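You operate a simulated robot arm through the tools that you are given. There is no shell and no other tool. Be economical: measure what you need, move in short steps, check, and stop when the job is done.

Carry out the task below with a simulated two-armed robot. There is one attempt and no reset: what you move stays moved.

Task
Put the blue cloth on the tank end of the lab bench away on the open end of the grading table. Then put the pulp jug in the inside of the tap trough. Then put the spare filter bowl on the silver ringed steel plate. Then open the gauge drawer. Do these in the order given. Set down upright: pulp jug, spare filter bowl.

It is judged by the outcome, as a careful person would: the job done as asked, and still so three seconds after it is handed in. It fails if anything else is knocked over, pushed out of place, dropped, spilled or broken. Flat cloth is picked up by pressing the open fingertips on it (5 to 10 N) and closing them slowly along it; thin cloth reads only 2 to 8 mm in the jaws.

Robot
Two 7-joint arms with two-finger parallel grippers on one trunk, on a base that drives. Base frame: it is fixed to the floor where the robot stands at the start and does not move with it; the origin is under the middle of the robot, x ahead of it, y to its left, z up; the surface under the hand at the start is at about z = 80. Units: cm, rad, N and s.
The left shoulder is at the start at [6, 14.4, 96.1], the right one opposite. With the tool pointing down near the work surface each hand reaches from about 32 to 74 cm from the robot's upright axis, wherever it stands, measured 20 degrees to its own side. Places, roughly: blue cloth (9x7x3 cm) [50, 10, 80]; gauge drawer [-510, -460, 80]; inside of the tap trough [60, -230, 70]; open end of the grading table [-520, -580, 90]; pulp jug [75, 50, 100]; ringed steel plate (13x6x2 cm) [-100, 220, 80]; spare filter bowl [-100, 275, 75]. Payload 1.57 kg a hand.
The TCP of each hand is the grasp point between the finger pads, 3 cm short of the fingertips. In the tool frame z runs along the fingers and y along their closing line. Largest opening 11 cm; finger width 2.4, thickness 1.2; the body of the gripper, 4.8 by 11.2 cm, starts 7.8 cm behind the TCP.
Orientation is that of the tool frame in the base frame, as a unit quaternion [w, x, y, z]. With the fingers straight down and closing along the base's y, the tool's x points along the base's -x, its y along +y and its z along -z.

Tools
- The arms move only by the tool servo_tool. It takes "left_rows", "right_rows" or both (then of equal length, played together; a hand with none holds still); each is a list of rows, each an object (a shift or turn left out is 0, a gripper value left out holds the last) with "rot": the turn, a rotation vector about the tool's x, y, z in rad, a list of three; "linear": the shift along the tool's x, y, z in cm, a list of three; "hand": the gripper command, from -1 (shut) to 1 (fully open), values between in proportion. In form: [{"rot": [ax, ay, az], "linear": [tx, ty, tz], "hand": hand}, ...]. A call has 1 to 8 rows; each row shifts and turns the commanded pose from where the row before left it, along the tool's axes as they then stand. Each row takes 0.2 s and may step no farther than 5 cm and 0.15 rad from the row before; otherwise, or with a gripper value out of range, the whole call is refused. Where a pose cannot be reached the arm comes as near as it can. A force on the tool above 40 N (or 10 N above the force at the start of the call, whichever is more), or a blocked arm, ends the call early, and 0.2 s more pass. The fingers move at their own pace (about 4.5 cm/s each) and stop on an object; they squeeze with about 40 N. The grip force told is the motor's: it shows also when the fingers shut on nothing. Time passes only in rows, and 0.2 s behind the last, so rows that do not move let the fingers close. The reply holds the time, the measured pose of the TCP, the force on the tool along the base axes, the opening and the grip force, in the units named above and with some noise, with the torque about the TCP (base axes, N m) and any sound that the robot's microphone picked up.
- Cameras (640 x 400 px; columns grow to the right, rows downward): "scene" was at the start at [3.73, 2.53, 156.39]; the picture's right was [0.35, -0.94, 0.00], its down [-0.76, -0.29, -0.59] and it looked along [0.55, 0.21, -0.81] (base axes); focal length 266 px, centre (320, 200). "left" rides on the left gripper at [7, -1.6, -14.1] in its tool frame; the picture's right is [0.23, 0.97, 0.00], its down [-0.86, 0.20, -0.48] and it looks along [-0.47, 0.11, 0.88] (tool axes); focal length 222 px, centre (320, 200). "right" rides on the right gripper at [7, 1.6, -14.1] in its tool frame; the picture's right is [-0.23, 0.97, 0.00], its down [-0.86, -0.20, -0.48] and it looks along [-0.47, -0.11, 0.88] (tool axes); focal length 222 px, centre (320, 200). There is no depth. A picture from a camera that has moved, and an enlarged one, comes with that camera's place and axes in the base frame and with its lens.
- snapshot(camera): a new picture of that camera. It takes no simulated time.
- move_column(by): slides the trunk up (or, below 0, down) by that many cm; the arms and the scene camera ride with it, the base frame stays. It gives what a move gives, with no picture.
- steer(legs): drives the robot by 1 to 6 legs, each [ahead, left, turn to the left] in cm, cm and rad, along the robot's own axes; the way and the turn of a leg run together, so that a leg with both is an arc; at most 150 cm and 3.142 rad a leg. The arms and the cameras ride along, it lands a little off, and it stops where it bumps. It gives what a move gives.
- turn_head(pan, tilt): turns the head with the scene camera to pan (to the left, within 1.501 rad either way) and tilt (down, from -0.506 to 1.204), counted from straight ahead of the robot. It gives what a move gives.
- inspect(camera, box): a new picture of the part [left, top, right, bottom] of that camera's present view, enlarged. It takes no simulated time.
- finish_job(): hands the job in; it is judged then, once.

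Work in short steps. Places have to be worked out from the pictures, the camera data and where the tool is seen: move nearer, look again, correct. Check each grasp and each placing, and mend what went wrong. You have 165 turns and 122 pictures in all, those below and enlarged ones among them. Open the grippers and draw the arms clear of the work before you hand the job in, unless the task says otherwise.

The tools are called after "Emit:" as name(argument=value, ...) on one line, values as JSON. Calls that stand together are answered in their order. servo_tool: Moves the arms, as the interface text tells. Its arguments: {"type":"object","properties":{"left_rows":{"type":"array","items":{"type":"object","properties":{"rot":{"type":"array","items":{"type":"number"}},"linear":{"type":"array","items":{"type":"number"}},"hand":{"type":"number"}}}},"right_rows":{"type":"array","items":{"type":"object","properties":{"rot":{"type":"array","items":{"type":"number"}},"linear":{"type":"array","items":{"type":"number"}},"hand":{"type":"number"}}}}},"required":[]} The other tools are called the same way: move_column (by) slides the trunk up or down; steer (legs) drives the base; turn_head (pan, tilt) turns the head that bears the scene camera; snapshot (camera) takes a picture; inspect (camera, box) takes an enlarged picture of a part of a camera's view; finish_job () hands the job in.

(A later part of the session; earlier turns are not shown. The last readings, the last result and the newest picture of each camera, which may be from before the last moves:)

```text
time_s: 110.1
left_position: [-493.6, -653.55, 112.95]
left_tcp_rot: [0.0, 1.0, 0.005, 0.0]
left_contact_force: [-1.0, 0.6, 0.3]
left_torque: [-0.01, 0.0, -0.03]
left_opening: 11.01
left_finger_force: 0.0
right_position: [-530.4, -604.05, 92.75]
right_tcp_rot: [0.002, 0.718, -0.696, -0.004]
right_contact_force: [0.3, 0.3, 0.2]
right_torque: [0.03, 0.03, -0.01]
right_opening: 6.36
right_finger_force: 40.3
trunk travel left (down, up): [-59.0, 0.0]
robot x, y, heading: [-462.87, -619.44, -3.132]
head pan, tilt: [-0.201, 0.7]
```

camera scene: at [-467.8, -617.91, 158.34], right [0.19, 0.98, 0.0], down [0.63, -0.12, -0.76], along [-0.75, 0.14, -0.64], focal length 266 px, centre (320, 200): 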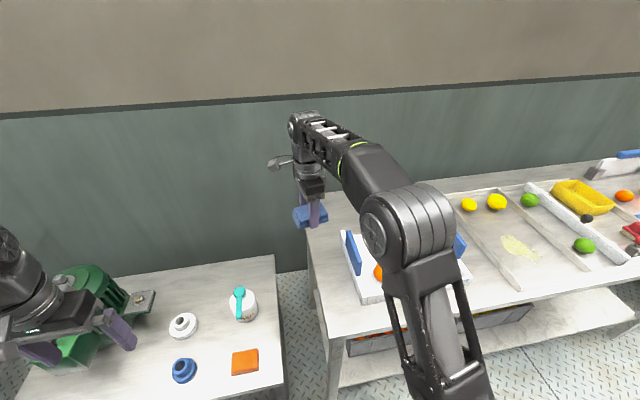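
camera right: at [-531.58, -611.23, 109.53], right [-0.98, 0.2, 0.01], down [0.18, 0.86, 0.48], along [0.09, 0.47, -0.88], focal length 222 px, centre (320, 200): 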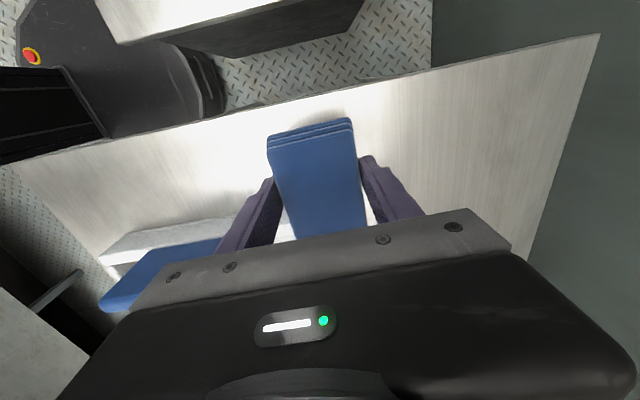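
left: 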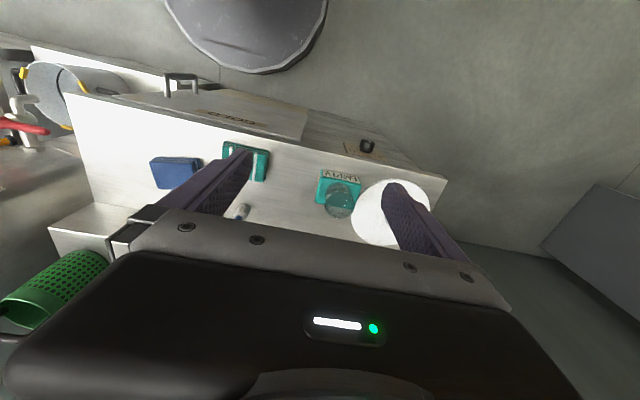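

No contact yet at 92.75; I keep lowering by small steps.

Emit:
servo_tool(right_rows=[{"linear": [0, 0, 0.3]}, {"linear": [0, 0, 0.3]}, {"linear": [0, 0, 0.3]}, {"linear": [0, 0, 0.3]}, {"linear": [0, 0, 0]}])

Emit:
snapshot(camera="right")

```text
time_s: 111.3
left_position: [-493.61, -653.51, 113.0]
left_tcp_rot: [0.0, 1.0, 0.005, 0.0]
left_contact_force: [0.2, -0.2, 0.4]
left_torque: [-0.03, 0.02, -0.01]
left_opening: 11.01
left_finger_force: 0.1
right_position: [-530.33, -604.18, 91.5]
right_tcp_rot: [0.003, 0.718, -0.696, -0.003]
right_contact_force: [-0.9, -0.3, 0.0]
right_torque: [0.0, 0.0, -0.01]
right_opening: 6.37
right_finger_force: 40.2
trunk travel left (down, up): [-59.0, 0.0]
robot x, y, heading: [-462.47, -619.51, -3.131]
head pan, tilt: [-0.201, 0.7]
```

```text
90 pictures are left
camera right: at [-531.62, -611.1, 105.61], right [-0.98, 0.2, 0.01], down [0.18, 0.86, 0.48], along [0.09, 0.47, -0.88], focal length 222 px, centre (320, 200)
```

right: 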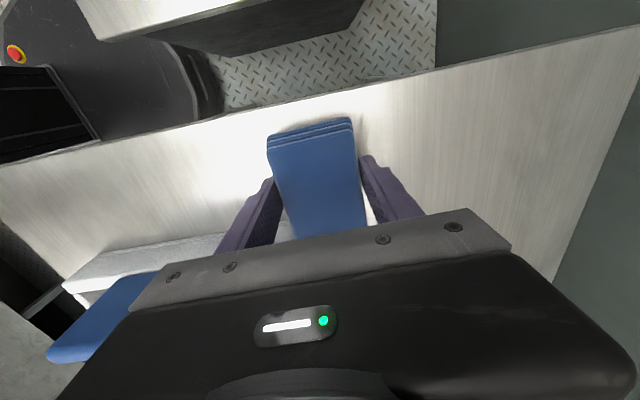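

Still no contact; the table seems lower than 90. I go on with 0.5 cm steps watching the force.

Emit:
servo_tool(right_rows=[{"linear": [0, 0, 0.4]}, {"linear": [0, 0, 0.4]}, {"linear": [0, 0, 0.4]}, {"linear": [0, 0, 0.4]}, {"linear": [0, 0, 0]}])

```text
time_s: 112.5
left_position: [-493.55, -653.34, 112.98]
left_tcp_rot: [0.0, 1.0, 0.005, 0.001]
left_contact_force: [0.4, 0.3, 0.8]
left_torque: [0.02, -0.02, 0.01]
left_opening: 11.0
left_finger_force: 0.1
right_position: [-530.29, -604.15, 90.04]
right_tcp_rot: [0.003, 0.718, -0.696, -0.003]
right_contact_force: [-0.1, -0.2, -0.5]
right_torque: [0.01, 0.01, -0.02]
right_opening: 6.35
right_finger_force: 40.4
trunk travel left (down, up): [-59.0, 0.0]
robot x, y, heading: [-462.3, -619.71, -3.135]
head pan, tilt: [-0.201, 0.7]
```

Emit:
servo_tool(right_rows=[{"linear": [0, 0, 0.4]}, {"linear": [0, 0, 0.4]}, {"linear": [0, 0, 0.4]}, {"linear": [0, 0, 0]}])

Emit:
inspect(camera="scene", box=[260, 120, 420, 250])

```text
time_s: 113.5
left_position: [-493.38, -653.53, 113.03]
left_tcp_rot: [0.001, 1.0, 0.005, 0.0]
left_contact_force: [-0.2, -0.4, 0.1]
left_torque: [-0.01, 0.01, 0.01]
left_opening: 10.99
left_finger_force: 0.0
right_position: [-530.31, -604.02, 89.28]
right_tcp_rot: [0.006, 0.718, -0.696, -0.006]
right_contact_force: [0.2, 2.2, 29.6]
right_torque: [0.12, -1.03, 0.09]
right_opening: 6.4
right_finger_force: 40.1
trunk travel left (down, up): [-59.0, 0.0]
robot x, y, heading: [-462.29, -619.73, -3.131]
head pan, tilt: [-0.201, 0.7]
```

```text
3.08 times, centred on (340, 185) of scene
camera zoom: at [-467.45, -617.97, 161.39], right [0.19, 0.98, 0.0], down [0.63, -0.12, -0.77], along [-0.75, 0.14, -0.64], focal length 819 px, centre (258, 246)
```

zoom: 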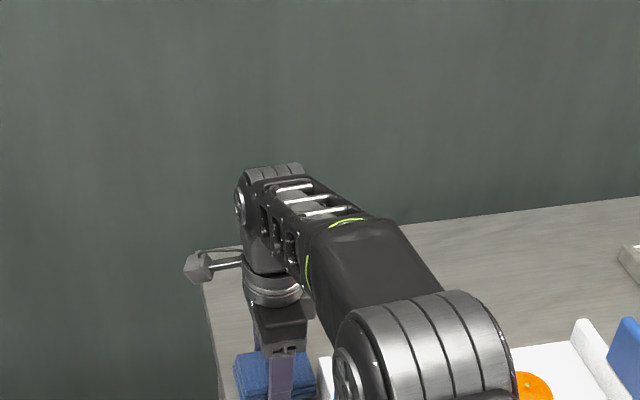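

Contact at TCP z 89.3 (table ≈ 86). I ease up slightly and open a little, then rise.

Emit:
servo_tool(right_rows=[{"linear": [0, 0, -0.4]}, {"linear": [0, 0, 0], "hand": 0.4}, {"linear": [0, 0, 0]}, {"linear": [0, 0, 0]}, {"linear": [0, 0, -2]}, {"linear": [0, 0, -4]}, {"linear": [0, 0, -4]}, {"linear": [0, 0, -4]}])

Emit:
snapshot(camera="right")

```text
time_s: 115.3
left_position: [-493.64, -653.38, 112.92]
left_tcp_rot: [0.001, 1.0, 0.006, 0.0]
left_contact_force: [0.1, -0.2, 1.1]
left_torque: [0.0, 0.01, -0.01]
left_opening: 10.97
left_finger_force: 0.1
right_position: [-530.49, -604.22, 101.68]
right_tcp_rot: [0.004, 0.719, -0.696, -0.004]
right_contact_force: [0.0, 0.0, 0.4]
right_torque: [-0.05, 0.01, -0.03]
right_opening: 7.68
right_finger_force: 0.0
right hand out of reach, approached as far as the arm can: row 8
trunk travel left (down, up): [-59.0, 0.0]
robot x, y, heading: [-462.69, -619.86, -3.133]
head pan, tilt: [-0.201, 0.7]
```

```text
88 pictures are left
camera right: at [-531.56, -611.2, 115.85], right [-0.98, 0.2, 0.01], down [0.18, 0.86, 0.48], along [0.09, 0.47, -0.88], focal length 222 px, centre (320, 200)
```

right: 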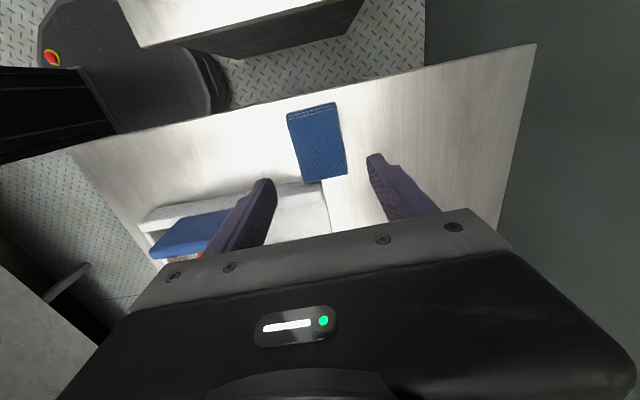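

The cloth lies on the table close to the tray's corner; I enlarge to check it is flat and not on the tray.

Emit:
inspect(camera="right", box=[200, 60, 440, 260])

```text
2.00 times, centred on (320, 160) of right
camera zoom: at [-531.56, -611.2, 115.85], right [-0.98, 0.2, 0.01], down [0.18, 0.86, 0.48], along [0.09, 0.47, -0.88], focal length 444 px, centre (320, 280)
```

zoom: 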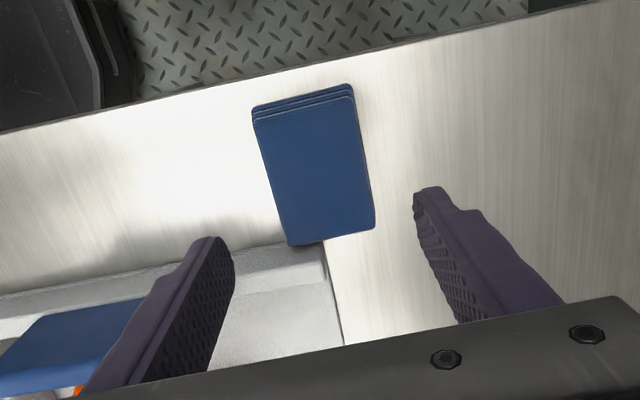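

The cloth is flat on the table in front of the tray corner. I draw the hand away (-y first, then back and up).

Emit:
servo_tool(right_rows=[{"linear": [3, -2, 0]}, {"linear": [3.5, -3, 0]}, {"linear": [3, -3.5, -1.5]}, {"linear": [1.5, -4, -2]}, {"linear": [0, -4, -2.5]}, {"linear": [0, -4.5, -2]}, {"linear": [0, -4.5, 0]}, {"linear": [0, -4.5, 0]}])

Emit:
snapshot(camera="scene")

```text
time_s: 117.1
left_position: [-493.58, -653.39, 113.13]
left_tcp_rot: [-0.001, 1.0, 0.005, 0.0]
left_contact_force: [-0.5, 0.0, 0.1]
left_torque: [-0.02, 0.05, 0.03]
left_opening: 10.99
left_finger_force: 0.0
right_position: [-499.81, -613.44, 110.1]
right_tcp_rot: [0.004, 0.718, -0.696, -0.003]
right_contact_force: [0.3, 0.6, -0.3]
right_torque: [-0.01, 0.05, -0.03]
right_opening: 7.7
right_finger_force: 0.0
trunk travel left (down, up): [-59.0, 0.0]
robot x, y, heading: [-462.15, -619.32, -3.129]
head pan, tilt: [-0.201, 0.7]
```

```text
86 pictures are left
camera scene: at [-467.66, -617.85, 161.34], right [0.19, 0.98, 0.0], down [0.63, -0.12, -0.77], along [-0.75, 0.14, -0.64], focal length 266 px, centre (320, 200)
```

scene: 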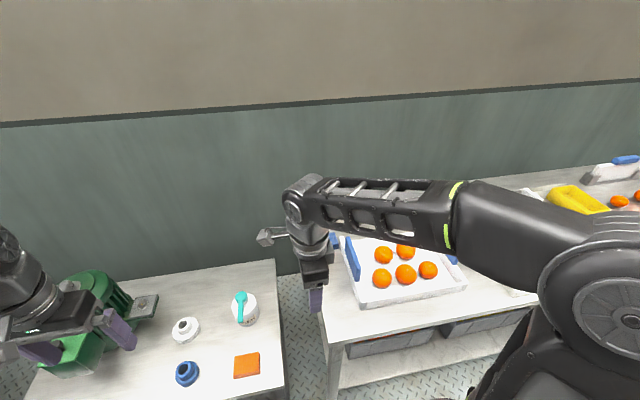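

Cloth placed and clear. Now I go back the way I came for the pulp jug: back off, strafe out of the aisle, reverse along the passage.

Emit:
steer(legs=[[-27, 0, 0], [0, 140, 0], [0, 28, 0], [-150, 0, 0], [-140, 0, 0]])

```text
time_s: 140.8
left_position: [-168.83, -806.8, 112.92]
left_tcp_rot: [-0.001, 0.999, 0.035, 0.0]
left_contact_force: [0.3, 0.4, 0.2]
left_torque: [0.0, 0.01, 0.02]
left_opening: 11.01
left_finger_force: 0.1
right_position: [-177.53, -767.52, 109.96]
right_tcp_rot: [0.003, 0.738, -0.675, -0.003]
right_contact_force: [0.2, -0.1, -0.3]
right_torque: [0.01, 0.03, 0.01]
right_opening: 7.7
right_finger_force: 0.1
trunk travel left (down, up): [-59.0, 0.0]
robot x, y, heading: [-139.75, -771.21, -3.07]
head pan, tilt: [-0.201, 0.7]
```

Slightly drifted; I correct, finish the passage, turn to face +y and drive up the corridor.

Emit:
steer(legs=[[-115, 20, -0.07], [0, 0, -1.57], [150, 0, 0], [140, 0, 0]])

```text
time_s: 164.4
left_position: [-74.98, -459.29, 112.92]
left_tcp_rot: [0.0, 0.727, -0.687, 0.0]
left_contact_force: [-0.5, -0.2, 0.3]
left_torque: [0.0, 0.02, 0.02]
left_opening: 10.98
left_finger_force: 0.0
right_position: [-35.62, -451.15, 110.02]
right_tcp_rot: [0.0, -0.04, 0.999, 0.005]
right_contact_force: [0.1, -1.1, -0.3]
right_torque: [0.01, -0.02, 0.0]
right_opening: 7.71
right_finger_force: 0.1
trunk travel left (down, up): [-59.0, 0.0]
robot x, y, heading: [-39.81, -489.27, 1.627]
head pan, tilt: [-0.201, 0.7]
```

I trim the heading and x, and go on to about y = -40.

Emit:
steer(legs=[[140, -15, -0.06], [150, 0, 0], [140, 0, 0]])

```text
time_s: 185.0
left_position: [-45.56, -26.8, 112.97]
left_tcp_rot: [-0.001, -0.699, 0.715, 0.001]
left_contact_force: [-0.1, 0.1, 0.7]
left_torque: [-0.04, 0.04, 0.03]
left_opening: 10.98
left_finger_force: 0.0
right_position: [-5.63, -21.96, 110.0]
right_tcp_rot: [-0.001, 0.0, 1.0, 0.004]
right_contact_force: [-0.2, -0.7, -0.2]
right_torque: [-0.01, -0.05, 0.04]
right_opening: 7.67
right_finger_force: 0.0
trunk travel left (down, up): [-59.0, 0.0]
robot x, y, heading: [-12.85, -59.2, 1.552]
head pan, tilt: [-0.201, 0.7]
```

I'm near the start. I shift left, go to y ≈ 35, turn to face the bench and look at the jugs.

Emit:
steer(legs=[[0, 20, 0], [94, 0, 0], [0, 0, -1.55]])

Emit:
turn_head(pan=0.1, tilt=0.7)

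Emit:
snapshot(camera="scene")

```text
time_s: 194.9
left_position: [0.31, 67.31, 112.97]
left_tcp_rot: [0.0, 0.003, 1.0, 0.0]
left_contact_force: [-0.7, -0.3, -0.3]
left_torque: [0.02, -0.02, 0.02]
left_opening: 10.99
left_finger_force: 0.0
right_position: [5.8, 27.45, 110.02]
right_tcp_rot: [0.002, 0.703, 0.711, 0.003]
right_contact_force: [0.6, 0.2, -0.3]
right_torque: [-0.01, -0.03, 0.03]
right_opening: 7.7
right_finger_force: 0.0
trunk travel left (down, up): [-59.0, 0.0]
robot x, y, heading: [-31.78, 34.18, -0.006]
head pan, tilt: [-0.201, 0.7]
```

```text
time_s: 195.7
left_position: [0.25, 67.29, 112.98]
left_tcp_rot: [-0.001, 0.003, 1.0, 0.0]
left_contact_force: [-0.5, -0.3, -0.5]
left_torque: [0.01, 0.0, 0.01]
left_opening: 11.03
left_finger_force: 0.0
right_position: [5.85, 27.4, 109.94]
right_tcp_rot: [0.002, 0.702, 0.712, 0.003]
right_contact_force: [0.3, -1.2, 0.6]
right_torque: [-0.02, 0.01, -0.01]
right_opening: 7.7
right_finger_force: 0.0
trunk travel left (down, up): [-59.0, 0.0]
robot x, y, heading: [-31.51, 33.69, -0.008]
head pan, tilt: [0.099, 0.7]
```

```text
85 pictures are left
camera scene: at [-26.25, 34.68, 161.34], right [0.09, -1.0, 0.0], down [-0.64, -0.06, -0.76], along [0.76, 0.07, -0.64], focal length 266 px, centre (320, 200)
```

scene: 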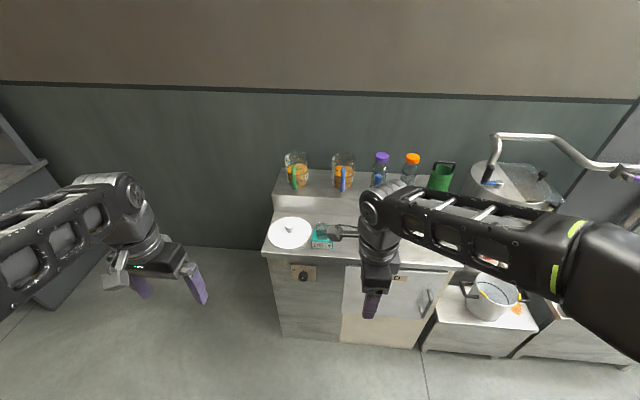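

Both jugs stand on the raised shelf with handles toward me. I enlarge the jug region.

Emit:
inspect(camera="scene", box=[260, 130, 400, 260])

```text
3.08 times, centred on (330, 195) of scene
camera zoom: at [-26.25, 34.68, 161.34], right [0.09, -1.0, 0.0], down [-0.64, -0.06, -0.76], along [0.76, 0.07, -0.64], focal length 819 px, centre (289, 215)
```

zoom: 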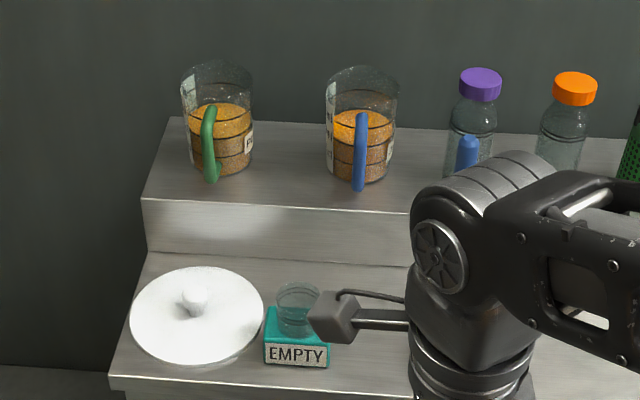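

The jug is about 10 cm across, 14 cm tall, centred near (69.5, 54) on the shelf at z ≈ 90.7. I draw the right hand back and up, then drive to x ≈ 5.

Emit:
servo_tool(right_rows=[{"linear": [-4, -2, -1]}, {"linear": [-4, -2, -1]}, {"linear": [-4, -2, -1]}, {"linear": [0, 0, -3]}])

Emit:
steer(legs=[[36, 0, 0]])

Emit:
snapshot(camera="left")

Emit:
snapshot(camera="scene")

```text
time_s: 196.7
left_position: [0.26, 67.36, 112.77]
left_tcp_rot: [0.0, 0.005, 1.0, 0.001]
left_contact_force: [-0.3, 0.4, 0.5]
left_torque: [-0.04, 0.02, -0.01]
left_opening: 10.98
left_finger_force: 0.1
right_position: [-0.21, 15.15, 115.55]
right_tcp_rot: [0.003, 0.702, 0.712, 0.004]
right_contact_force: [0.4, 0.1, 0.2]
right_torque: [-0.03, 0.01, -0.02]
right_opening: 7.72
right_finger_force: 0.1
trunk travel left (down, up): [-59.0, 0.0]
robot x, y, heading: [-31.64, 33.82, -0.006]
head pan, tilt: [0.099, 0.7]
```

```text
time_s: 199.1
left_position: [36.84, 67.1, 112.97]
left_tcp_rot: [0.0, 0.003, 1.0, -0.001]
left_contact_force: [0.1, -0.2, -0.4]
left_torque: [0.01, 0.01, -0.01]
left_opening: 11.02
left_finger_force: 0.0
right_position: [36.32, 14.96, 115.51]
right_tcp_rot: [0.003, 0.701, 0.713, 0.003]
right_contact_force: [0.8, -0.1, 0.0]
right_torque: [0.0, 0.02, 0.0]
right_opening: 7.69
right_finger_force: 0.0
trunk travel left (down, up): [-59.0, 0.0]
robot x, y, heading: [5.02, 33.39, -0.0]
head pan, tilt: [0.099, 0.7]
```

```text
83 pictures are left
camera left: at [29.79, 65.53, 126.99], right [-0.22, 0.98, 0.0], down [0.86, 0.19, 0.48], along [0.47, 0.11, -0.88], focal length 222 px, centre (320, 200)
```

left: 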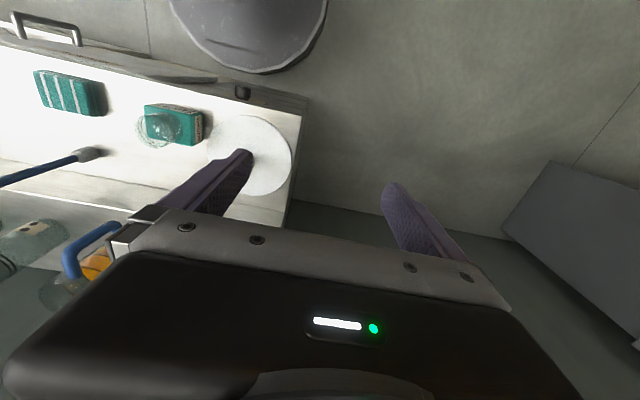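

```text
82 pictures are left
camera scene: at [10.31, 34.44, 161.33], right [0.09, -1.0, 0.0], down [-0.64, -0.06, -0.76], along [0.76, 0.07, -0.64], focal length 266 px, centre (320, 200)
```

scene: 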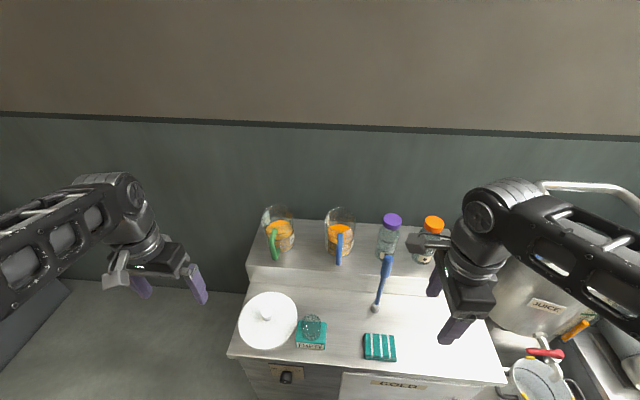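

I enlarge the jug from this second viewpoint to triangulate it.

Emit:
inspect(camera="scene", box=[230, 190, 370, 280])

```text
4.44 times, centred on (300, 235) of scene
camera zoom: at [10.31, 34.44, 161.33], right [0.09, -1.0, 0.0], down [-0.64, -0.06, -0.76], along [0.76, 0.07, -0.64], focal length 1182 px, centre (409, 44)
```

zoom: 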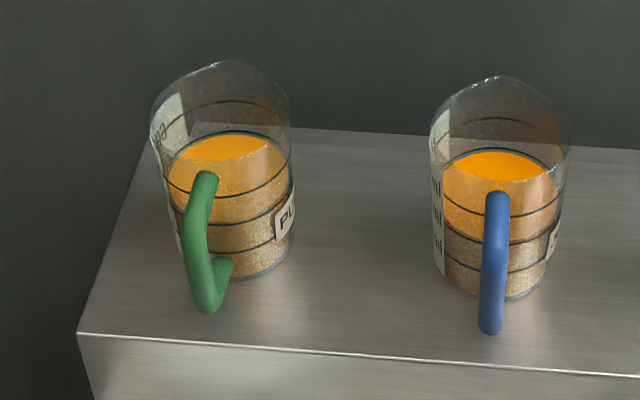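

Triangulated: jug axis about (69.2, 53.4), rim z ≈ 105, handle toward -x. I tilt the left hand 0.4 rad outward for reach and bring it in line in front of the jug.

Emit:
servo_tool(left_rows=[{"rot": [0, -0.15, 0]}, {"rot": [0, -0.15, 0]}, {"rot": [0, -0.1, 0]}, {"linear": [-2.2, -3.42, 1.2]}, {"linear": [-2.2, -3.42, 1.2]}, {"linear": [-2.2, -3.42, 1.2]}, {"linear": [-2.2, -3.42, 1.2]}])

Emit:
snapshot(camera="left")

```text
time_s: 200.7
left_position: [46.73, 53.05, 111.73]
left_tcp_rot: [0.199, 0.003, 0.98, 0.0]
left_contact_force: [1.7, -0.5, 0.4]
left_torque: [0.0, 0.04, -0.01]
left_opening: 11.0
left_finger_force: 0.0
right_position: [36.39, 15.03, 115.56]
right_tcp_rot: [0.003, 0.702, 0.712, 0.003]
right_contact_force: [0.1, 0.4, 0.0]
right_torque: [-0.02, 0.03, 0.02]
right_opening: 7.7
right_finger_force: 0.1
trunk travel left (down, up): [-59.0, 0.0]
robot x, y, heading: [5.02, 33.61, -0.01]
head pan, tilt: [0.099, 0.7]
```

```text
80 pictures are left
camera left: at [34.9, 51.61, 122.04], right [-0.2, 0.98, -0.09], down [0.6, 0.2, 0.77], along [0.77, 0.1, -0.63], focal length 222 px, centre (320, 200)
```

left: 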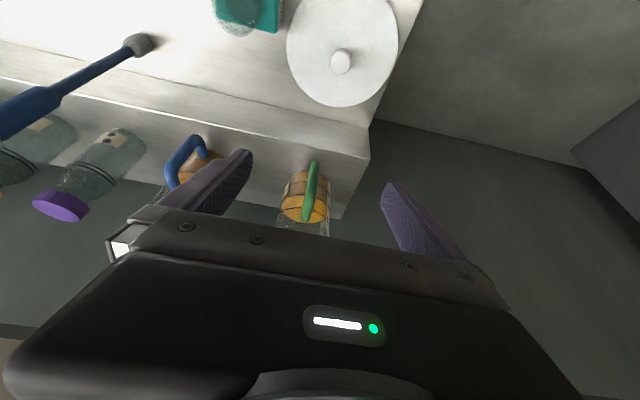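

The jug's axis agrees (y ≈ 53.2). I move out over it at z ≈ 111, fingertips above the rim.

Emit:
servo_tool(left_rows=[{"linear": [-3.42, 0.05, 1.53]}, {"linear": [-3.42, 0.05, 1.53]}, {"linear": [-3.42, 0.05, 1.53]}, {"linear": [-3.42, 0.05, 1.53]}, {"linear": [-3.42, 0.05, 1.53]}, {"linear": [-3.42, 0.05, 1.53]}])

Emit:
snapshot(camera="left")

Emit:
inspect(camera="scene", box=[210, 140, 370, 280])

```text
time_s: 202.1
left_position: [69.13, 53.39, 111.52]
left_tcp_rot: [0.198, 0.004, 0.98, 0.0]
left_contact_force: [1.0, 0.0, -0.2]
left_torque: [0.03, -0.03, -0.01]
left_opening: 11.0
left_finger_force: 0.2
right_position: [36.28, 14.91, 115.46]
right_tcp_rot: [0.003, 0.702, 0.713, 0.004]
right_contact_force: [-0.1, 0.0, 0.0]
right_torque: [0.03, 0.02, -0.02]
right_opening: 7.68
right_finger_force: 0.0
trunk travel left (down, up): [-59.0, 0.0]
robot x, y, heading: [4.69, 33.88, -0.003]
head pan, tilt: [0.099, 0.7]
```

```text
79 pictures are left
camera left: at [57.22, 51.84, 121.75], right [-0.2, 0.98, -0.09], down [0.6, 0.19, 0.77], along [0.77, 0.1, -0.63], focal length 222 px, centre (320, 200)
```

left: 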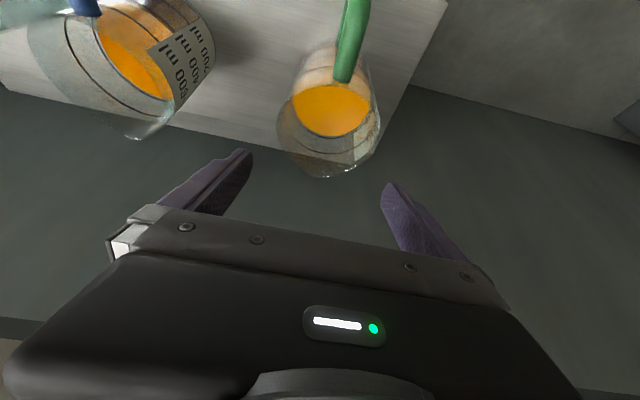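

```text
2.86 times, centred on (290, 210) of scene
camera zoom: at [10.33, 34.42, 161.33], right [0.09, -1.0, 0.0], down [-0.64, -0.06, -0.76], along [0.76, 0.07, -0.64], focal length 760 px, centre (406, 171)
```

zoom: 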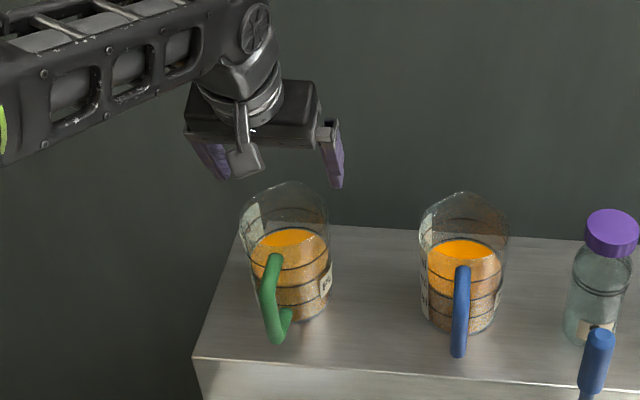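

Comparing fingertips with the rim in the pictures, the jug axis lies about 0.25 cm to -y and 0.9 cm to -x of the hand. I correct and lower so the tips just pass the rim, then look.

Emit:
servo_tool(left_rows=[{"linear": [0.83, -0.25, -0.35]}, {"linear": [0.58, 0, 1.38]}, {"linear": [0.58, 0, 1.38]}, {"linear": [0, 0, 0]}])

Emit:
inspect(camera="left", box=[200, 40, 440, 240])

Emit:
inspect(camera="scene", box=[240, 170, 340, 270])

```text
time_s: 203.1
left_position: [68.15, 53.26, 108.59]
left_tcp_rot: [0.199, 0.004, 0.98, -0.001]
left_contact_force: [-0.1, -1.2, 0.4]
left_torque: [0.0, -0.01, -0.01]
left_opening: 11.01
left_finger_force: 0.1
right_position: [36.28, 15.03, 115.47]
right_tcp_rot: [0.004, 0.701, 0.713, 0.003]
right_contact_force: [-0.2, -0.3, 0.3]
right_torque: [0.01, 0.0, -0.02]
right_opening: 7.68
right_finger_force: 0.1
trunk travel left (down, up): [-59.0, 0.0]
robot x, y, heading: [4.8, 33.61, -0.001]
head pan, tilt: [0.099, 0.7]
```

```text
2.00 times, centred on (320, 140) of left
camera zoom: at [56.26, 51.74, 118.8], right [-0.2, 0.98, -0.09], down [0.6, 0.19, 0.77], along [0.77, 0.1, -0.63], focal length 444 px, centre (320, 320)
```

zoom: 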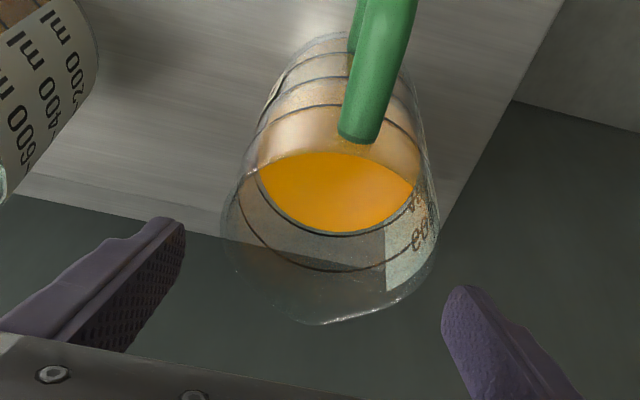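

```text
4.00 times, centred on (290, 220) of scene
camera zoom: at [10.2, 34.45, 161.34], right [0.09, -1.0, 0.0], down [-0.64, -0.06, -0.76], along [0.76, 0.07, -0.64], focal length 1064 px, centre (440, 120)
```

zoom: 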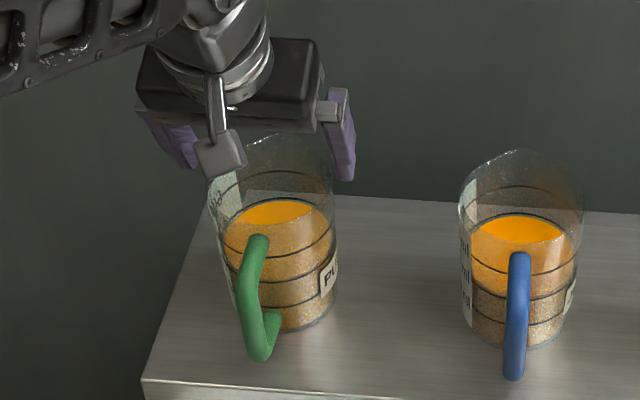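

Tips mid-line is y 53.15 and the jug axis about (67.6, 53.05): well centred. I lower to TCP z ≈ 101.

Emit:
servo_tool(left_rows=[{"linear": [0.86, -0.04, 1.7]}, {"linear": [0.86, -0.03, 1.7]}, {"linear": [0.86, -0.03, 1.7]}, {"linear": [0.86, 0, 1.7]}, {"linear": [0, 0, 0]}])

Emit:
inspect(camera="left", box=[200, 40, 440, 240])

Emit:
inspect(camera="scene", box=[240, 170, 340, 270])

```text
time_s: 204.3
left_position: [67.56, 53.24, 101.14]
left_tcp_rot: [0.199, 0.004, 0.98, 0.0]
left_contact_force: [0.1, -0.6, 1.1]
left_torque: [0.01, -0.01, 0.04]
left_opening: 11.01
left_finger_force: 0.1
right_position: [36.12, 15.0, 115.51]
right_tcp_rot: [0.004, 0.702, 0.713, 0.003]
right_contact_force: [-0.3, -0.2, -0.6]
right_torque: [-0.01, 0.01, -0.03]
right_opening: 7.69
right_finger_force: 0.0
trunk travel left (down, up): [-59.0, 0.0]
robot x, y, heading: [5.03, 33.78, -0.002]
head pan, tilt: [0.099, 0.7]
```

```text
2.00 times, centred on (320, 140) of left
camera zoom: at [55.65, 51.69, 111.33], right [-0.2, 0.98, -0.09], down [0.6, 0.19, 0.77], along [0.77, 0.1, -0.63], focal length 444 px, centre (320, 320)
```

zoom: 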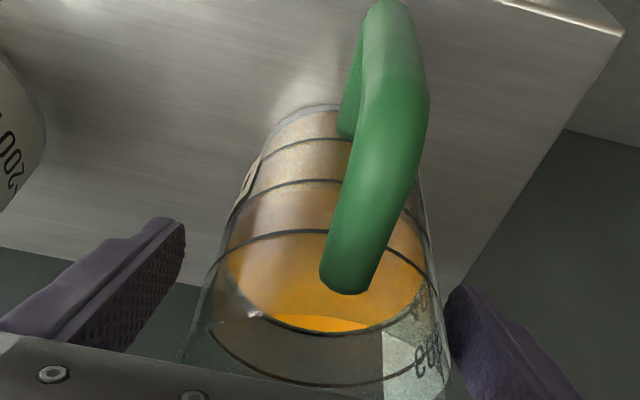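

```text
4.00 times, centred on (290, 220) of scene
camera zoom: at [10.18, 34.44, 161.34], right [0.09, -1.0, 0.0], down [-0.64, -0.06, -0.77], along [0.76, 0.07, -0.64], focal length 1064 px, centre (440, 120)
```

zoom: 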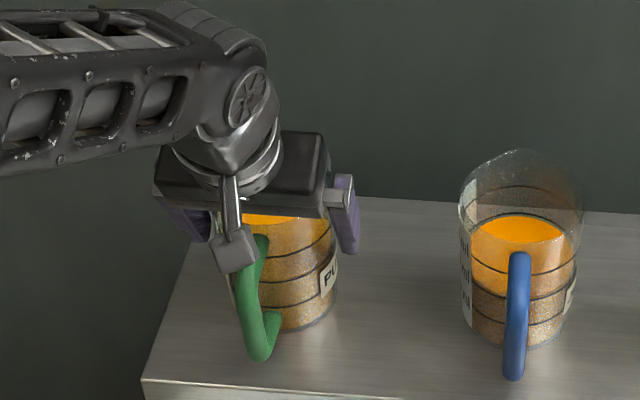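

Straddling with no contact force. I close the hand.

Emit:
servo_tool(left_rows=[{"hand": 0.7}, {"hand": 0.5}, {"hand": 0.2}, {"hand": -1}, {"hand": -1}, {"hand": -1}])

```text
time_s: 205.7
left_position: [67.53, 53.14, 101.12]
left_tcp_rot: [0.198, 0.004, 0.98, -0.001]
left_contact_force: [0.2, 2.2, 0.6]
left_torque: [0.05, 0.01, 0.01]
left_opening: 8.55
left_finger_force: 40.6
right_position: [36.16, 15.03, 115.61]
right_tcp_rot: [0.003, 0.701, 0.713, 0.002]
right_contact_force: [0.4, -0.3, 1.2]
right_torque: [-0.01, 0.01, 0.0]
right_opening: 7.7
right_finger_force: 0.0
trunk travel left (down, up): [-59.0, 0.0]
robot x, y, heading: [4.76, 33.81, -0.004]
head pan, tilt: [0.099, 0.7]
```

Gripped at 8.55 cm. I lift gently, straight up, in slow steps.

Emit:
servo_tool(left_rows=[{"linear": [-0.2, 0, -0.46]}, {"linear": [-0.39, 0, -0.92]}, {"linear": [-0.39, 0, -0.92]}, {"linear": [-0.39, 0, -0.92]}, {"linear": [0, 0, 0]}])

Emit:
inspect(camera="scene", box=[220, 150, 350, 280])

```text
time_s: 206.9
left_position: [67.63, 53.3, 104.55]
left_tcp_rot: [0.199, 0.004, 0.98, -0.001]
left_contact_force: [0.1, 0.1, -5.6]
left_torque: [-0.04, 0.01, -0.02]
left_opening: 8.59
left_finger_force: 40.3
right_position: [36.28, 15.0, 115.51]
right_tcp_rot: [0.004, 0.702, 0.713, 0.003]
right_contact_force: [-0.3, -0.7, -0.4]
right_torque: [0.0, 0.0, -0.01]
right_opening: 7.72
right_finger_force: 0.1
trunk travel left (down, up): [-59.0, 0.0]
robot x, y, heading: [4.57, 33.69, -0.01]
head pan, tilt: [0.099, 0.7]
```

```text
3.08 times, centred on (285, 215) of scene
camera zoom: at [10.28, 34.46, 161.33], right [0.09, -1.0, 0.0], down [-0.64, -0.06, -0.76], along [0.76, 0.07, -0.64], focal length 819 px, centre (428, 154)
```

zoom: 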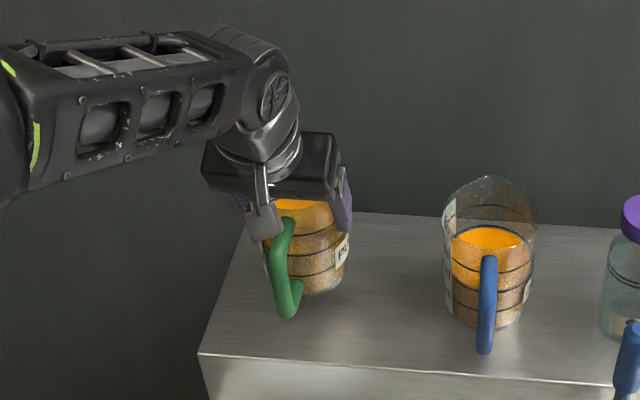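

Lifted cleanly and upright (about 0.57 kg). I raise and draw it back toward the robot.

Emit:
servo_tool(left_rows=[{"linear": [0.6, 0, -2.2]}, {"linear": [2.14, 0, -2.64]}, {"linear": [2.14, 0, -2.64]}, {"linear": [2.14, 0, -2.64]}, {"linear": [2.14, 0, -2.64]}, {"linear": [3.0, 0, -1.27]}, {"linear": [3.0, 0, -1.27]}, {"linear": [1.5, 0, -0.6]}])

Emit:
turn_head(pan=-1.2, tilt=0.5)

Emit:
snapshot(camera="scene")

```text
time_s: 208.7
left_position: [46.03, 53.51, 112.46]
left_tcp_rot: [0.199, 0.003, 0.98, 0.0]
left_contact_force: [0.8, -0.1, -6.0]
left_torque: [0.01, -0.02, -0.05]
left_opening: 8.56
left_finger_force: 40.7
right_position: [36.18, 15.04, 115.52]
right_tcp_rot: [0.003, 0.702, 0.712, 0.004]
right_contact_force: [-0.6, -0.2, -0.1]
right_torque: [-0.02, -0.03, -0.03]
right_opening: 7.72
right_finger_force: 0.0
trunk travel left (down, up): [-59.0, 0.0]
robot x, y, heading: [4.57, 33.96, -0.005]
head pan, tilt: [0.099, 0.7]
```

```text
time_s: 210.1
left_position: [46.17, 53.46, 112.55]
left_tcp_rot: [0.198, 0.004, 0.98, -0.001]
left_contact_force: [-0.1, -0.8, -5.9]
left_torque: [0.0, -0.03, -0.01]
left_opening: 8.55
left_finger_force: 39.9
right_position: [36.32, 15.01, 115.53]
right_tcp_rot: [0.003, 0.701, 0.713, 0.004]
right_contact_force: [1.0, 0.5, -0.4]
right_torque: [-0.02, -0.02, -0.02]
right_opening: 7.71
right_finger_force: 0.2
trunk travel left (down, up): [-59.0, 0.0]
robot x, y, heading: [4.92, 33.58, -0.006]
head pan, tilt: [-1.201, 0.499]
```

```text
72 pictures are left
camera scene: at [5.02, 25.17, 163.11], right [-0.93, -0.36, 0.0], down [-0.17, 0.45, -0.88], along [0.31, -0.82, -0.48], focal length 266 px, centre (320, 200)
```

scene: 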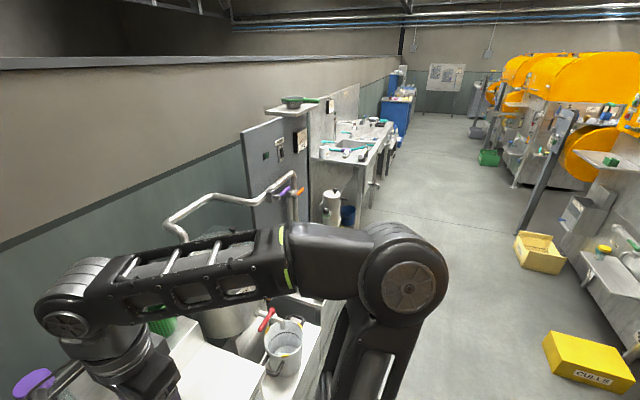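

I back off and strafe right, facing the wall, to a place before the sink.

Emit:
steer(legs=[[-36, 0, 0], [0, -140, 0], [0, -120, 0]])

Emit:
turn_head(pan=0.1, tilt=0.7)

Emit:
snapshot(camera="scene")

```text
time_s: 224.6
left_position: [16.36, -202.48, 112.48]
left_tcp_rot: [0.198, -0.021, 0.98, 0.005]
left_contact_force: [0.6, 0.5, -5.9]
left_torque: [0.01, -0.02, 0.02]
left_opening: 8.57
left_finger_force: 40.3
right_position: [8.51, -241.45, 115.55]
right_tcp_rot: [0.003, 0.683, 0.73, 0.003]
right_contact_force: [0.3, -0.9, 0.3]
right_torque: [-0.02, 0.01, -0.03]
right_opening: 7.68
right_finger_force: 0.1
trunk travel left (down, up): [-59.0, 0.0]
robot x, y, heading: [-23.85, -224.28, 0.046]
head pan, tilt: [-1.201, 0.499]
```

```text
time_s: 226.1
left_position: [16.33, -202.39, 112.51]
left_tcp_rot: [0.198, -0.022, 0.98, 0.004]
left_contact_force: [0.2, -0.5, -5.2]
left_torque: [0.02, -0.02, 0.06]
left_opening: 8.58
left_finger_force: 40.2
right_position: [8.51, -241.41, 115.48]
right_tcp_rot: [0.003, 0.683, 0.73, 0.003]
right_contact_force: [-0.2, 1.2, 0.4]
right_torque: [-0.02, -0.04, -0.01]
right_opening: 7.71
right_finger_force: 0.0
trunk travel left (down, up): [-59.0, 0.0]
robot x, y, heading: [-24.05, -224.49, 0.048]
head pan, tilt: [0.099, 0.7]
```

```text
71 pictures are left
camera scene: at [-18.46, -223.28, 161.33], right [0.14, -0.99, 0.0], down [-0.64, -0.09, -0.76], along [0.76, 0.11, -0.64], focal length 266 px, centre (320, 200)
```

scene: 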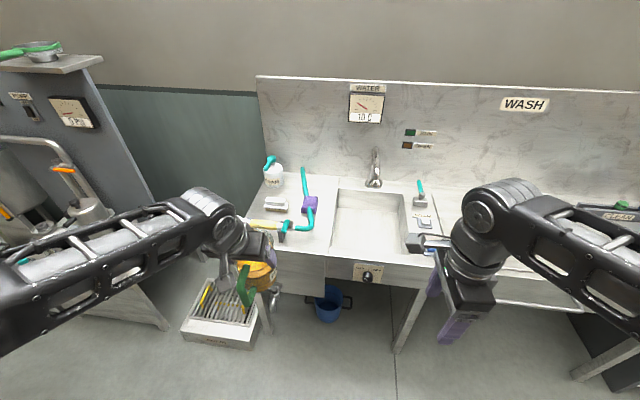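

The sink with the tap is the trough; I enlarge it.

Emit:
inspect(camera="scene", box=[240, 140, 460, 300])

```text
2.50 times, centred on (350, 220) of scene
camera zoom: at [-18.46, -223.28, 161.33], right [0.14, -0.99, 0.0], down [-0.64, -0.09, -0.76], along [0.76, 0.11, -0.64], focal length 665 px, centre (245, 150)
```

zoom: 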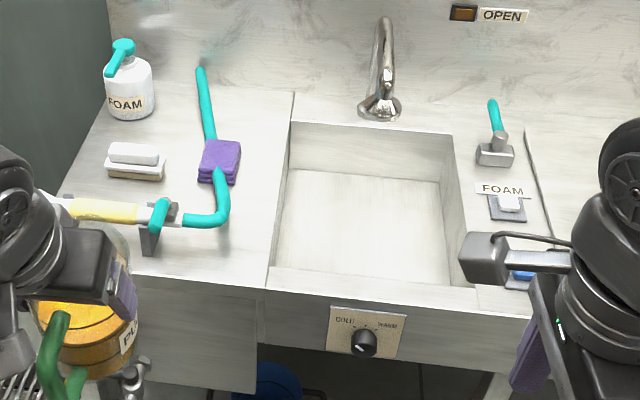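

The basin rim spans about x 46..82, y -247..-217, with bottom z ≈ 74. I strafe 30 cm right, straighten, and drive up to x ≈ 5 so the jug can go in at about (60, -232).

Emit:
steer(legs=[[0, -30, -0.046], [27, 0, 0]])

Emit:
snapshot(camera="scene")

Emit:
snapshot(camera="left")

```text
time_s: 229.7
left_position: [45.71, -235.28, 112.48]
left_tcp_rot: [0.197, 0.005, 0.98, -0.002]
left_contact_force: [0.8, 0.1, -5.0]
left_torque: [0.0, 0.01, 0.01]
left_opening: 8.59
left_finger_force: 40.6
right_position: [35.79, -273.73, 115.44]
right_tcp_rot: [0.003, 0.703, 0.711, 0.002]
right_contact_force: [-0.2, -0.9, -0.2]
right_torque: [0.03, 0.06, 0.03]
right_opening: 7.7
right_finger_force: 0.1
trunk travel left (down, up): [-59.0, 0.0]
robot x, y, heading: [4.29, -255.02, -0.013]
head pan, tilt: [0.099, 0.7]
```

```text
69 pictures are left
camera scene: at [9.81, -254.23, 161.33], right [0.09, -1.0, 0.0], down [-0.64, -0.06, -0.76], along [0.76, 0.07, -0.65], focal length 266 px, centre (320, 200)
```

scene: 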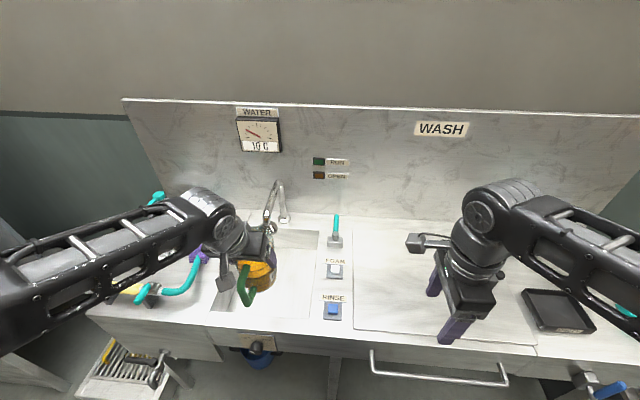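

```text
68 pictures are left
camera left: at [33.76, -236.75, 122.67], right [-0.2, 0.98, -0.09], down [0.6, 0.19, 0.77], along [0.77, 0.1, -0.63], focal length 222 px, centre (320, 200)
```

left: 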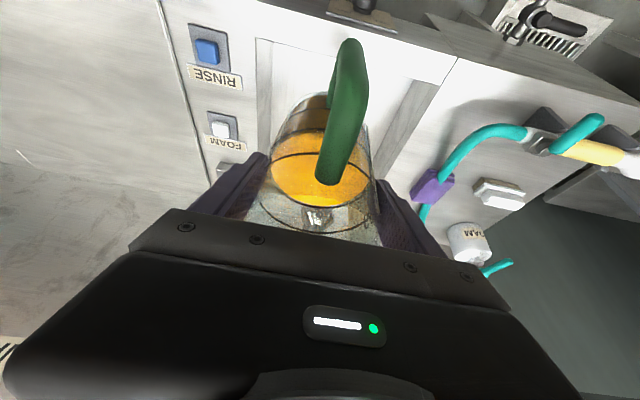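

Basin centre line is y ≈ -232.6; the tap outlet hangs near x ≈ 68, so I aim for (57, -232.6), where jug and handle fit inside. I move over it first.

Emit:
servo_tool(left_rows=[{"linear": [-2.6, 0.7, 1.1]}, {"linear": [-2.6, 0.7, 1.1]}, {"linear": [-2.6, 0.7, 1.1]}, {"linear": [-2.6, 0.6, 1.1]}, {"linear": [0, 0, 0]}])

Emit:
snapshot(camera="left")

Emit:
inspect(camera="scene", box=[180, 150, 380, 320])

```text
time_s: 230.9
left_position: [57.02, -232.96, 112.62]
left_tcp_rot: [0.198, 0.005, 0.98, -0.001]
left_contact_force: [-0.2, 0.1, -4.9]
left_torque: [0.01, -0.01, -0.01]
left_opening: 8.56
left_finger_force: 40.7
right_position: [35.57, -273.72, 115.52]
right_tcp_rot: [0.003, 0.702, 0.712, 0.003]
right_contact_force: [-0.3, 0.4, 0.6]
right_torque: [0.02, 0.03, -0.04]
right_opening: 7.71
right_finger_force: 0.2
trunk travel left (down, up): [-59.0, 0.0]
robot x, y, heading: [4.42, -254.87, -0.011]
head pan, tilt: [0.099, 0.7]
```

```text
67 pictures are left
camera left: at [45.13, -234.31, 122.84], right [-0.2, 0.98, -0.09], down [0.6, 0.19, 0.77], along [0.77, 0.1, -0.63], focal length 222 px, centre (320, 200)
```

left: 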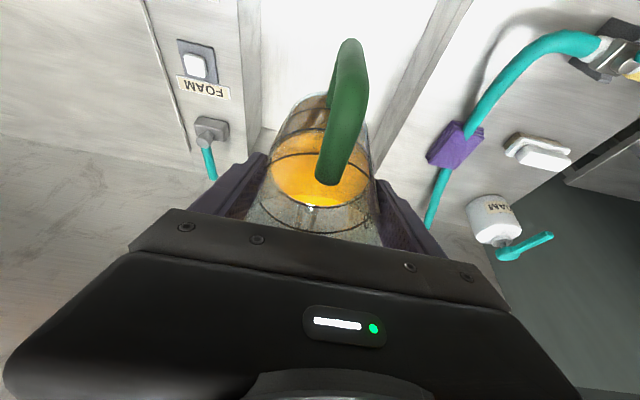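

```text
2.35 times, centred on (280, 235) of scene
camera zoom: at [9.61, -254.23, 161.34], right [0.09, -1.0, 0.0], down [-0.64, -0.06, -0.77], along [0.76, 0.07, -0.64], focal length 626 px, centre (414, 118)
```

zoom: 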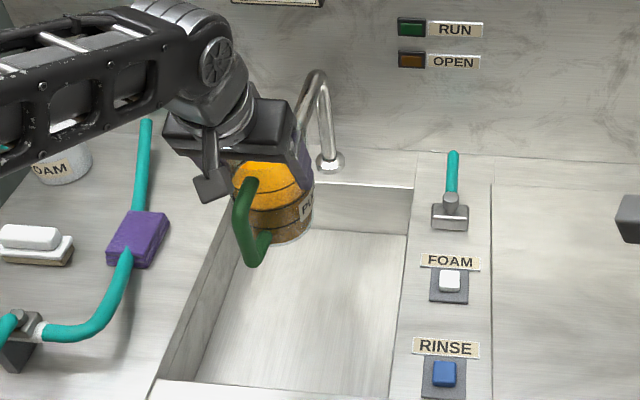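

Clearance from the tap looks about 8 cm. I lower the jug straight down most of the way.

Emit:
servo_tool(left_rows=[{"linear": [1.17, 0, 2.76]}, {"linear": [1.17, 0, 2.76]}, {"linear": [1.17, 0, 2.76]}, {"linear": [1.17, 0, 2.76]}, {"linear": [1.17, 0, 2.76]}, {"linear": [1.17, 0, 2.76]}, {"linear": [1.17, 0, 2.76]}, {"linear": [0.6, 0, 1.4]}])

Emit:
snapshot(camera="left")

Emit:
inspect(camera="scene", box=[180, 150, 380, 320])

```text
time_s: 232.7
left_position: [56.84, -232.65, 89.93]
left_tcp_rot: [0.198, 0.006, 0.98, -0.001]
left_contact_force: [-0.8, -0.4, -5.4]
left_torque: [-0.01, -0.02, 0.03]
left_opening: 8.55
left_finger_force: 40.1
right_position: [35.59, -273.78, 115.52]
right_tcp_rot: [0.003, 0.703, 0.712, 0.003]
right_contact_force: [-0.3, 0.3, -0.7]
right_torque: [0.01, 0.03, -0.05]
right_opening: 7.7
right_finger_force: 0.1
trunk travel left (down, up): [-59.0, 0.0]
robot x, y, heading: [4.26, -254.64, -0.008]
head pan, tilt: [0.099, 0.7]
```

```text
65 pictures are left
camera left: at [44.95, -234.23, 100.12], right [-0.2, 0.98, -0.09], down [0.6, 0.19, 0.77], along [0.77, 0.1, -0.63], focal length 222 px, centre (320, 200)
```

left: 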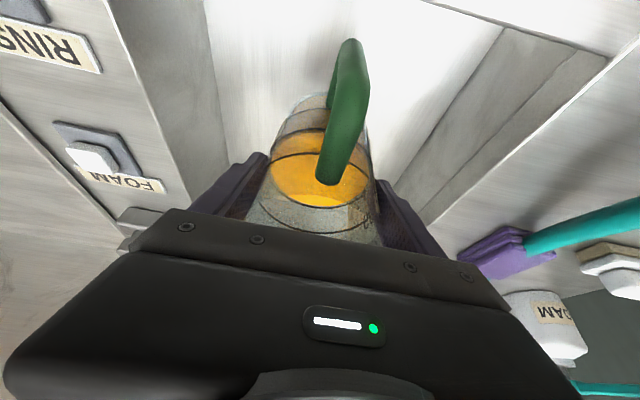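

```text
2.35 times, centred on (280, 235) of scene
camera zoom: at [9.7, -254.24, 161.34], right [0.09, -1.0, 0.0], down [-0.64, -0.06, -0.76], along [0.76, 0.07, -0.64], focal length 626 px, centre (414, 118)
```

zoom: 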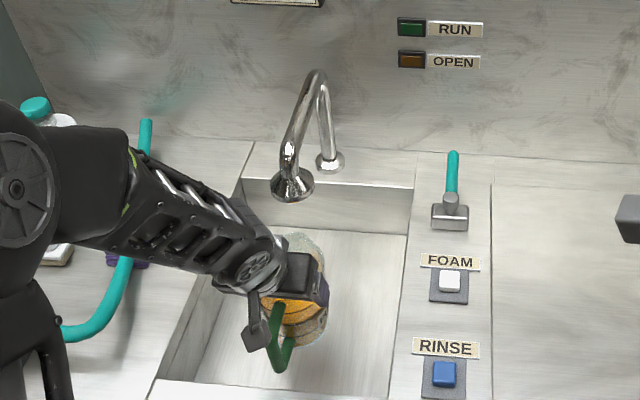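

Well inside the basin. I lower on with shrinking steps until the base touches.

Emit:
servo_tool(left_rows=[{"linear": [0.39, 0, 0.92]}, {"linear": [0.39, 0, 0.92]}, {"linear": [0.39, 0, 0.92]}, {"linear": [0.2, 0, 0.46]}, {"linear": [0.2, 0, 0.46]}, {"linear": [0.12, 0, 0.28]}, {"linear": [0.12, 0, 0.28]}, {"linear": [0, 0, 0]}])

```text
time_s: 234.5
left_position: [56.81, -232.71, 85.29]
left_tcp_rot: [0.199, 0.006, 0.98, -0.002]
left_contact_force: [-0.5, 0.5, -5.0]
left_torque: [0.04, -0.02, -0.02]
left_opening: 8.56
left_finger_force: 40.2
right_position: [35.6, -273.83, 115.64]
right_tcp_rot: [0.003, 0.703, 0.711, 0.004]
right_contact_force: [0.4, 0.6, 0.0]
right_torque: [0.01, -0.03, 0.01]
right_opening: 7.7
right_finger_force: 0.2
trunk travel left (down, up): [-59.0, 0.0]
robot x, y, heading: [3.93, -254.93, -0.007]
head pan, tilt: [0.099, 0.7]
```

Emit:
servo_tool(left_rows=[{"linear": [0.12, 0, 0.28]}, {"linear": [0.12, 0, 0.28]}, {"linear": [0.12, 0, 0.28]}, {"linear": [0.12, 0, 0.28]}, {"linear": [0.12, 0, 0.28]}, {"linear": [0, 0, 0]}])

Emit:
inspect(camera="scene", box=[200, 200, 340, 320])

```text
time_s: 235.9
left_position: [56.84, -232.66, 83.78]
left_tcp_rot: [0.199, 0.005, 0.98, -0.001]
left_contact_force: [-0.2, -0.2, -4.8]
left_torque: [0.01, 0.01, -0.01]
left_opening: 8.55
left_finger_force: 40.6
right_position: [35.62, -273.79, 115.56]
right_tcp_rot: [0.003, 0.704, 0.711, 0.003]
right_contact_force: [-0.8, -0.1, 0.1]
right_torque: [0.0, 0.03, 0.02]
right_opening: 7.71
right_finger_force: 0.0
trunk travel left (down, up): [-59.0, 0.0]
robot x, y, heading: [4.46, -254.88, -0.011]
head pan, tilt: [0.099, 0.7]
```

```text
3.33 times, centred on (270, 260) of scene
camera zoom: at [9.69, -254.23, 161.33], right [0.09, -1.0, 0.0], down [-0.64, -0.06, -0.76], along [0.76, 0.07, -0.64], focal length 887 px, centre (487, 0)
```

zoom: 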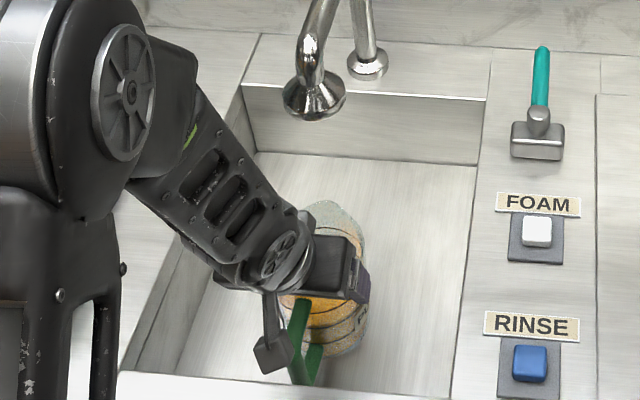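

Still free; the bottom may be near z = 70. I continue in small steps.

Emit:
servo_tool(left_rows=[{"linear": [0.15, 0, 0.37]}, {"linear": [0.15, 0, 0.37]}, {"linear": [0.15, 0, 0.37]}, {"linear": [0.15, 0, 0.37]}, {"linear": [0.15, 0, 0.37]}, {"linear": [0, 0, 0]}])

```text
time_s: 237.3
left_position: [56.96, -232.7, 82.12]
left_tcp_rot: [0.201, 0.005, 0.98, 0.0]
left_contact_force: [2.4, 6.2, 26.2]
left_torque: [-0.08, -0.17, 0.09]
left_opening: 8.59
left_finger_force: 40.0
right_position: [35.54, -273.83, 115.55]
right_tcp_rot: [0.004, 0.703, 0.711, 0.004]
right_contact_force: [0.0, -0.4, 0.3]
right_torque: [0.01, 0.02, 0.02]
right_opening: 7.72
right_finger_force: 0.0
trunk travel left (down, up): [-59.0, 0.0]
robot x, y, heading: [3.9, -254.95, -0.011]
head pan, tilt: [0.099, 0.7]
```

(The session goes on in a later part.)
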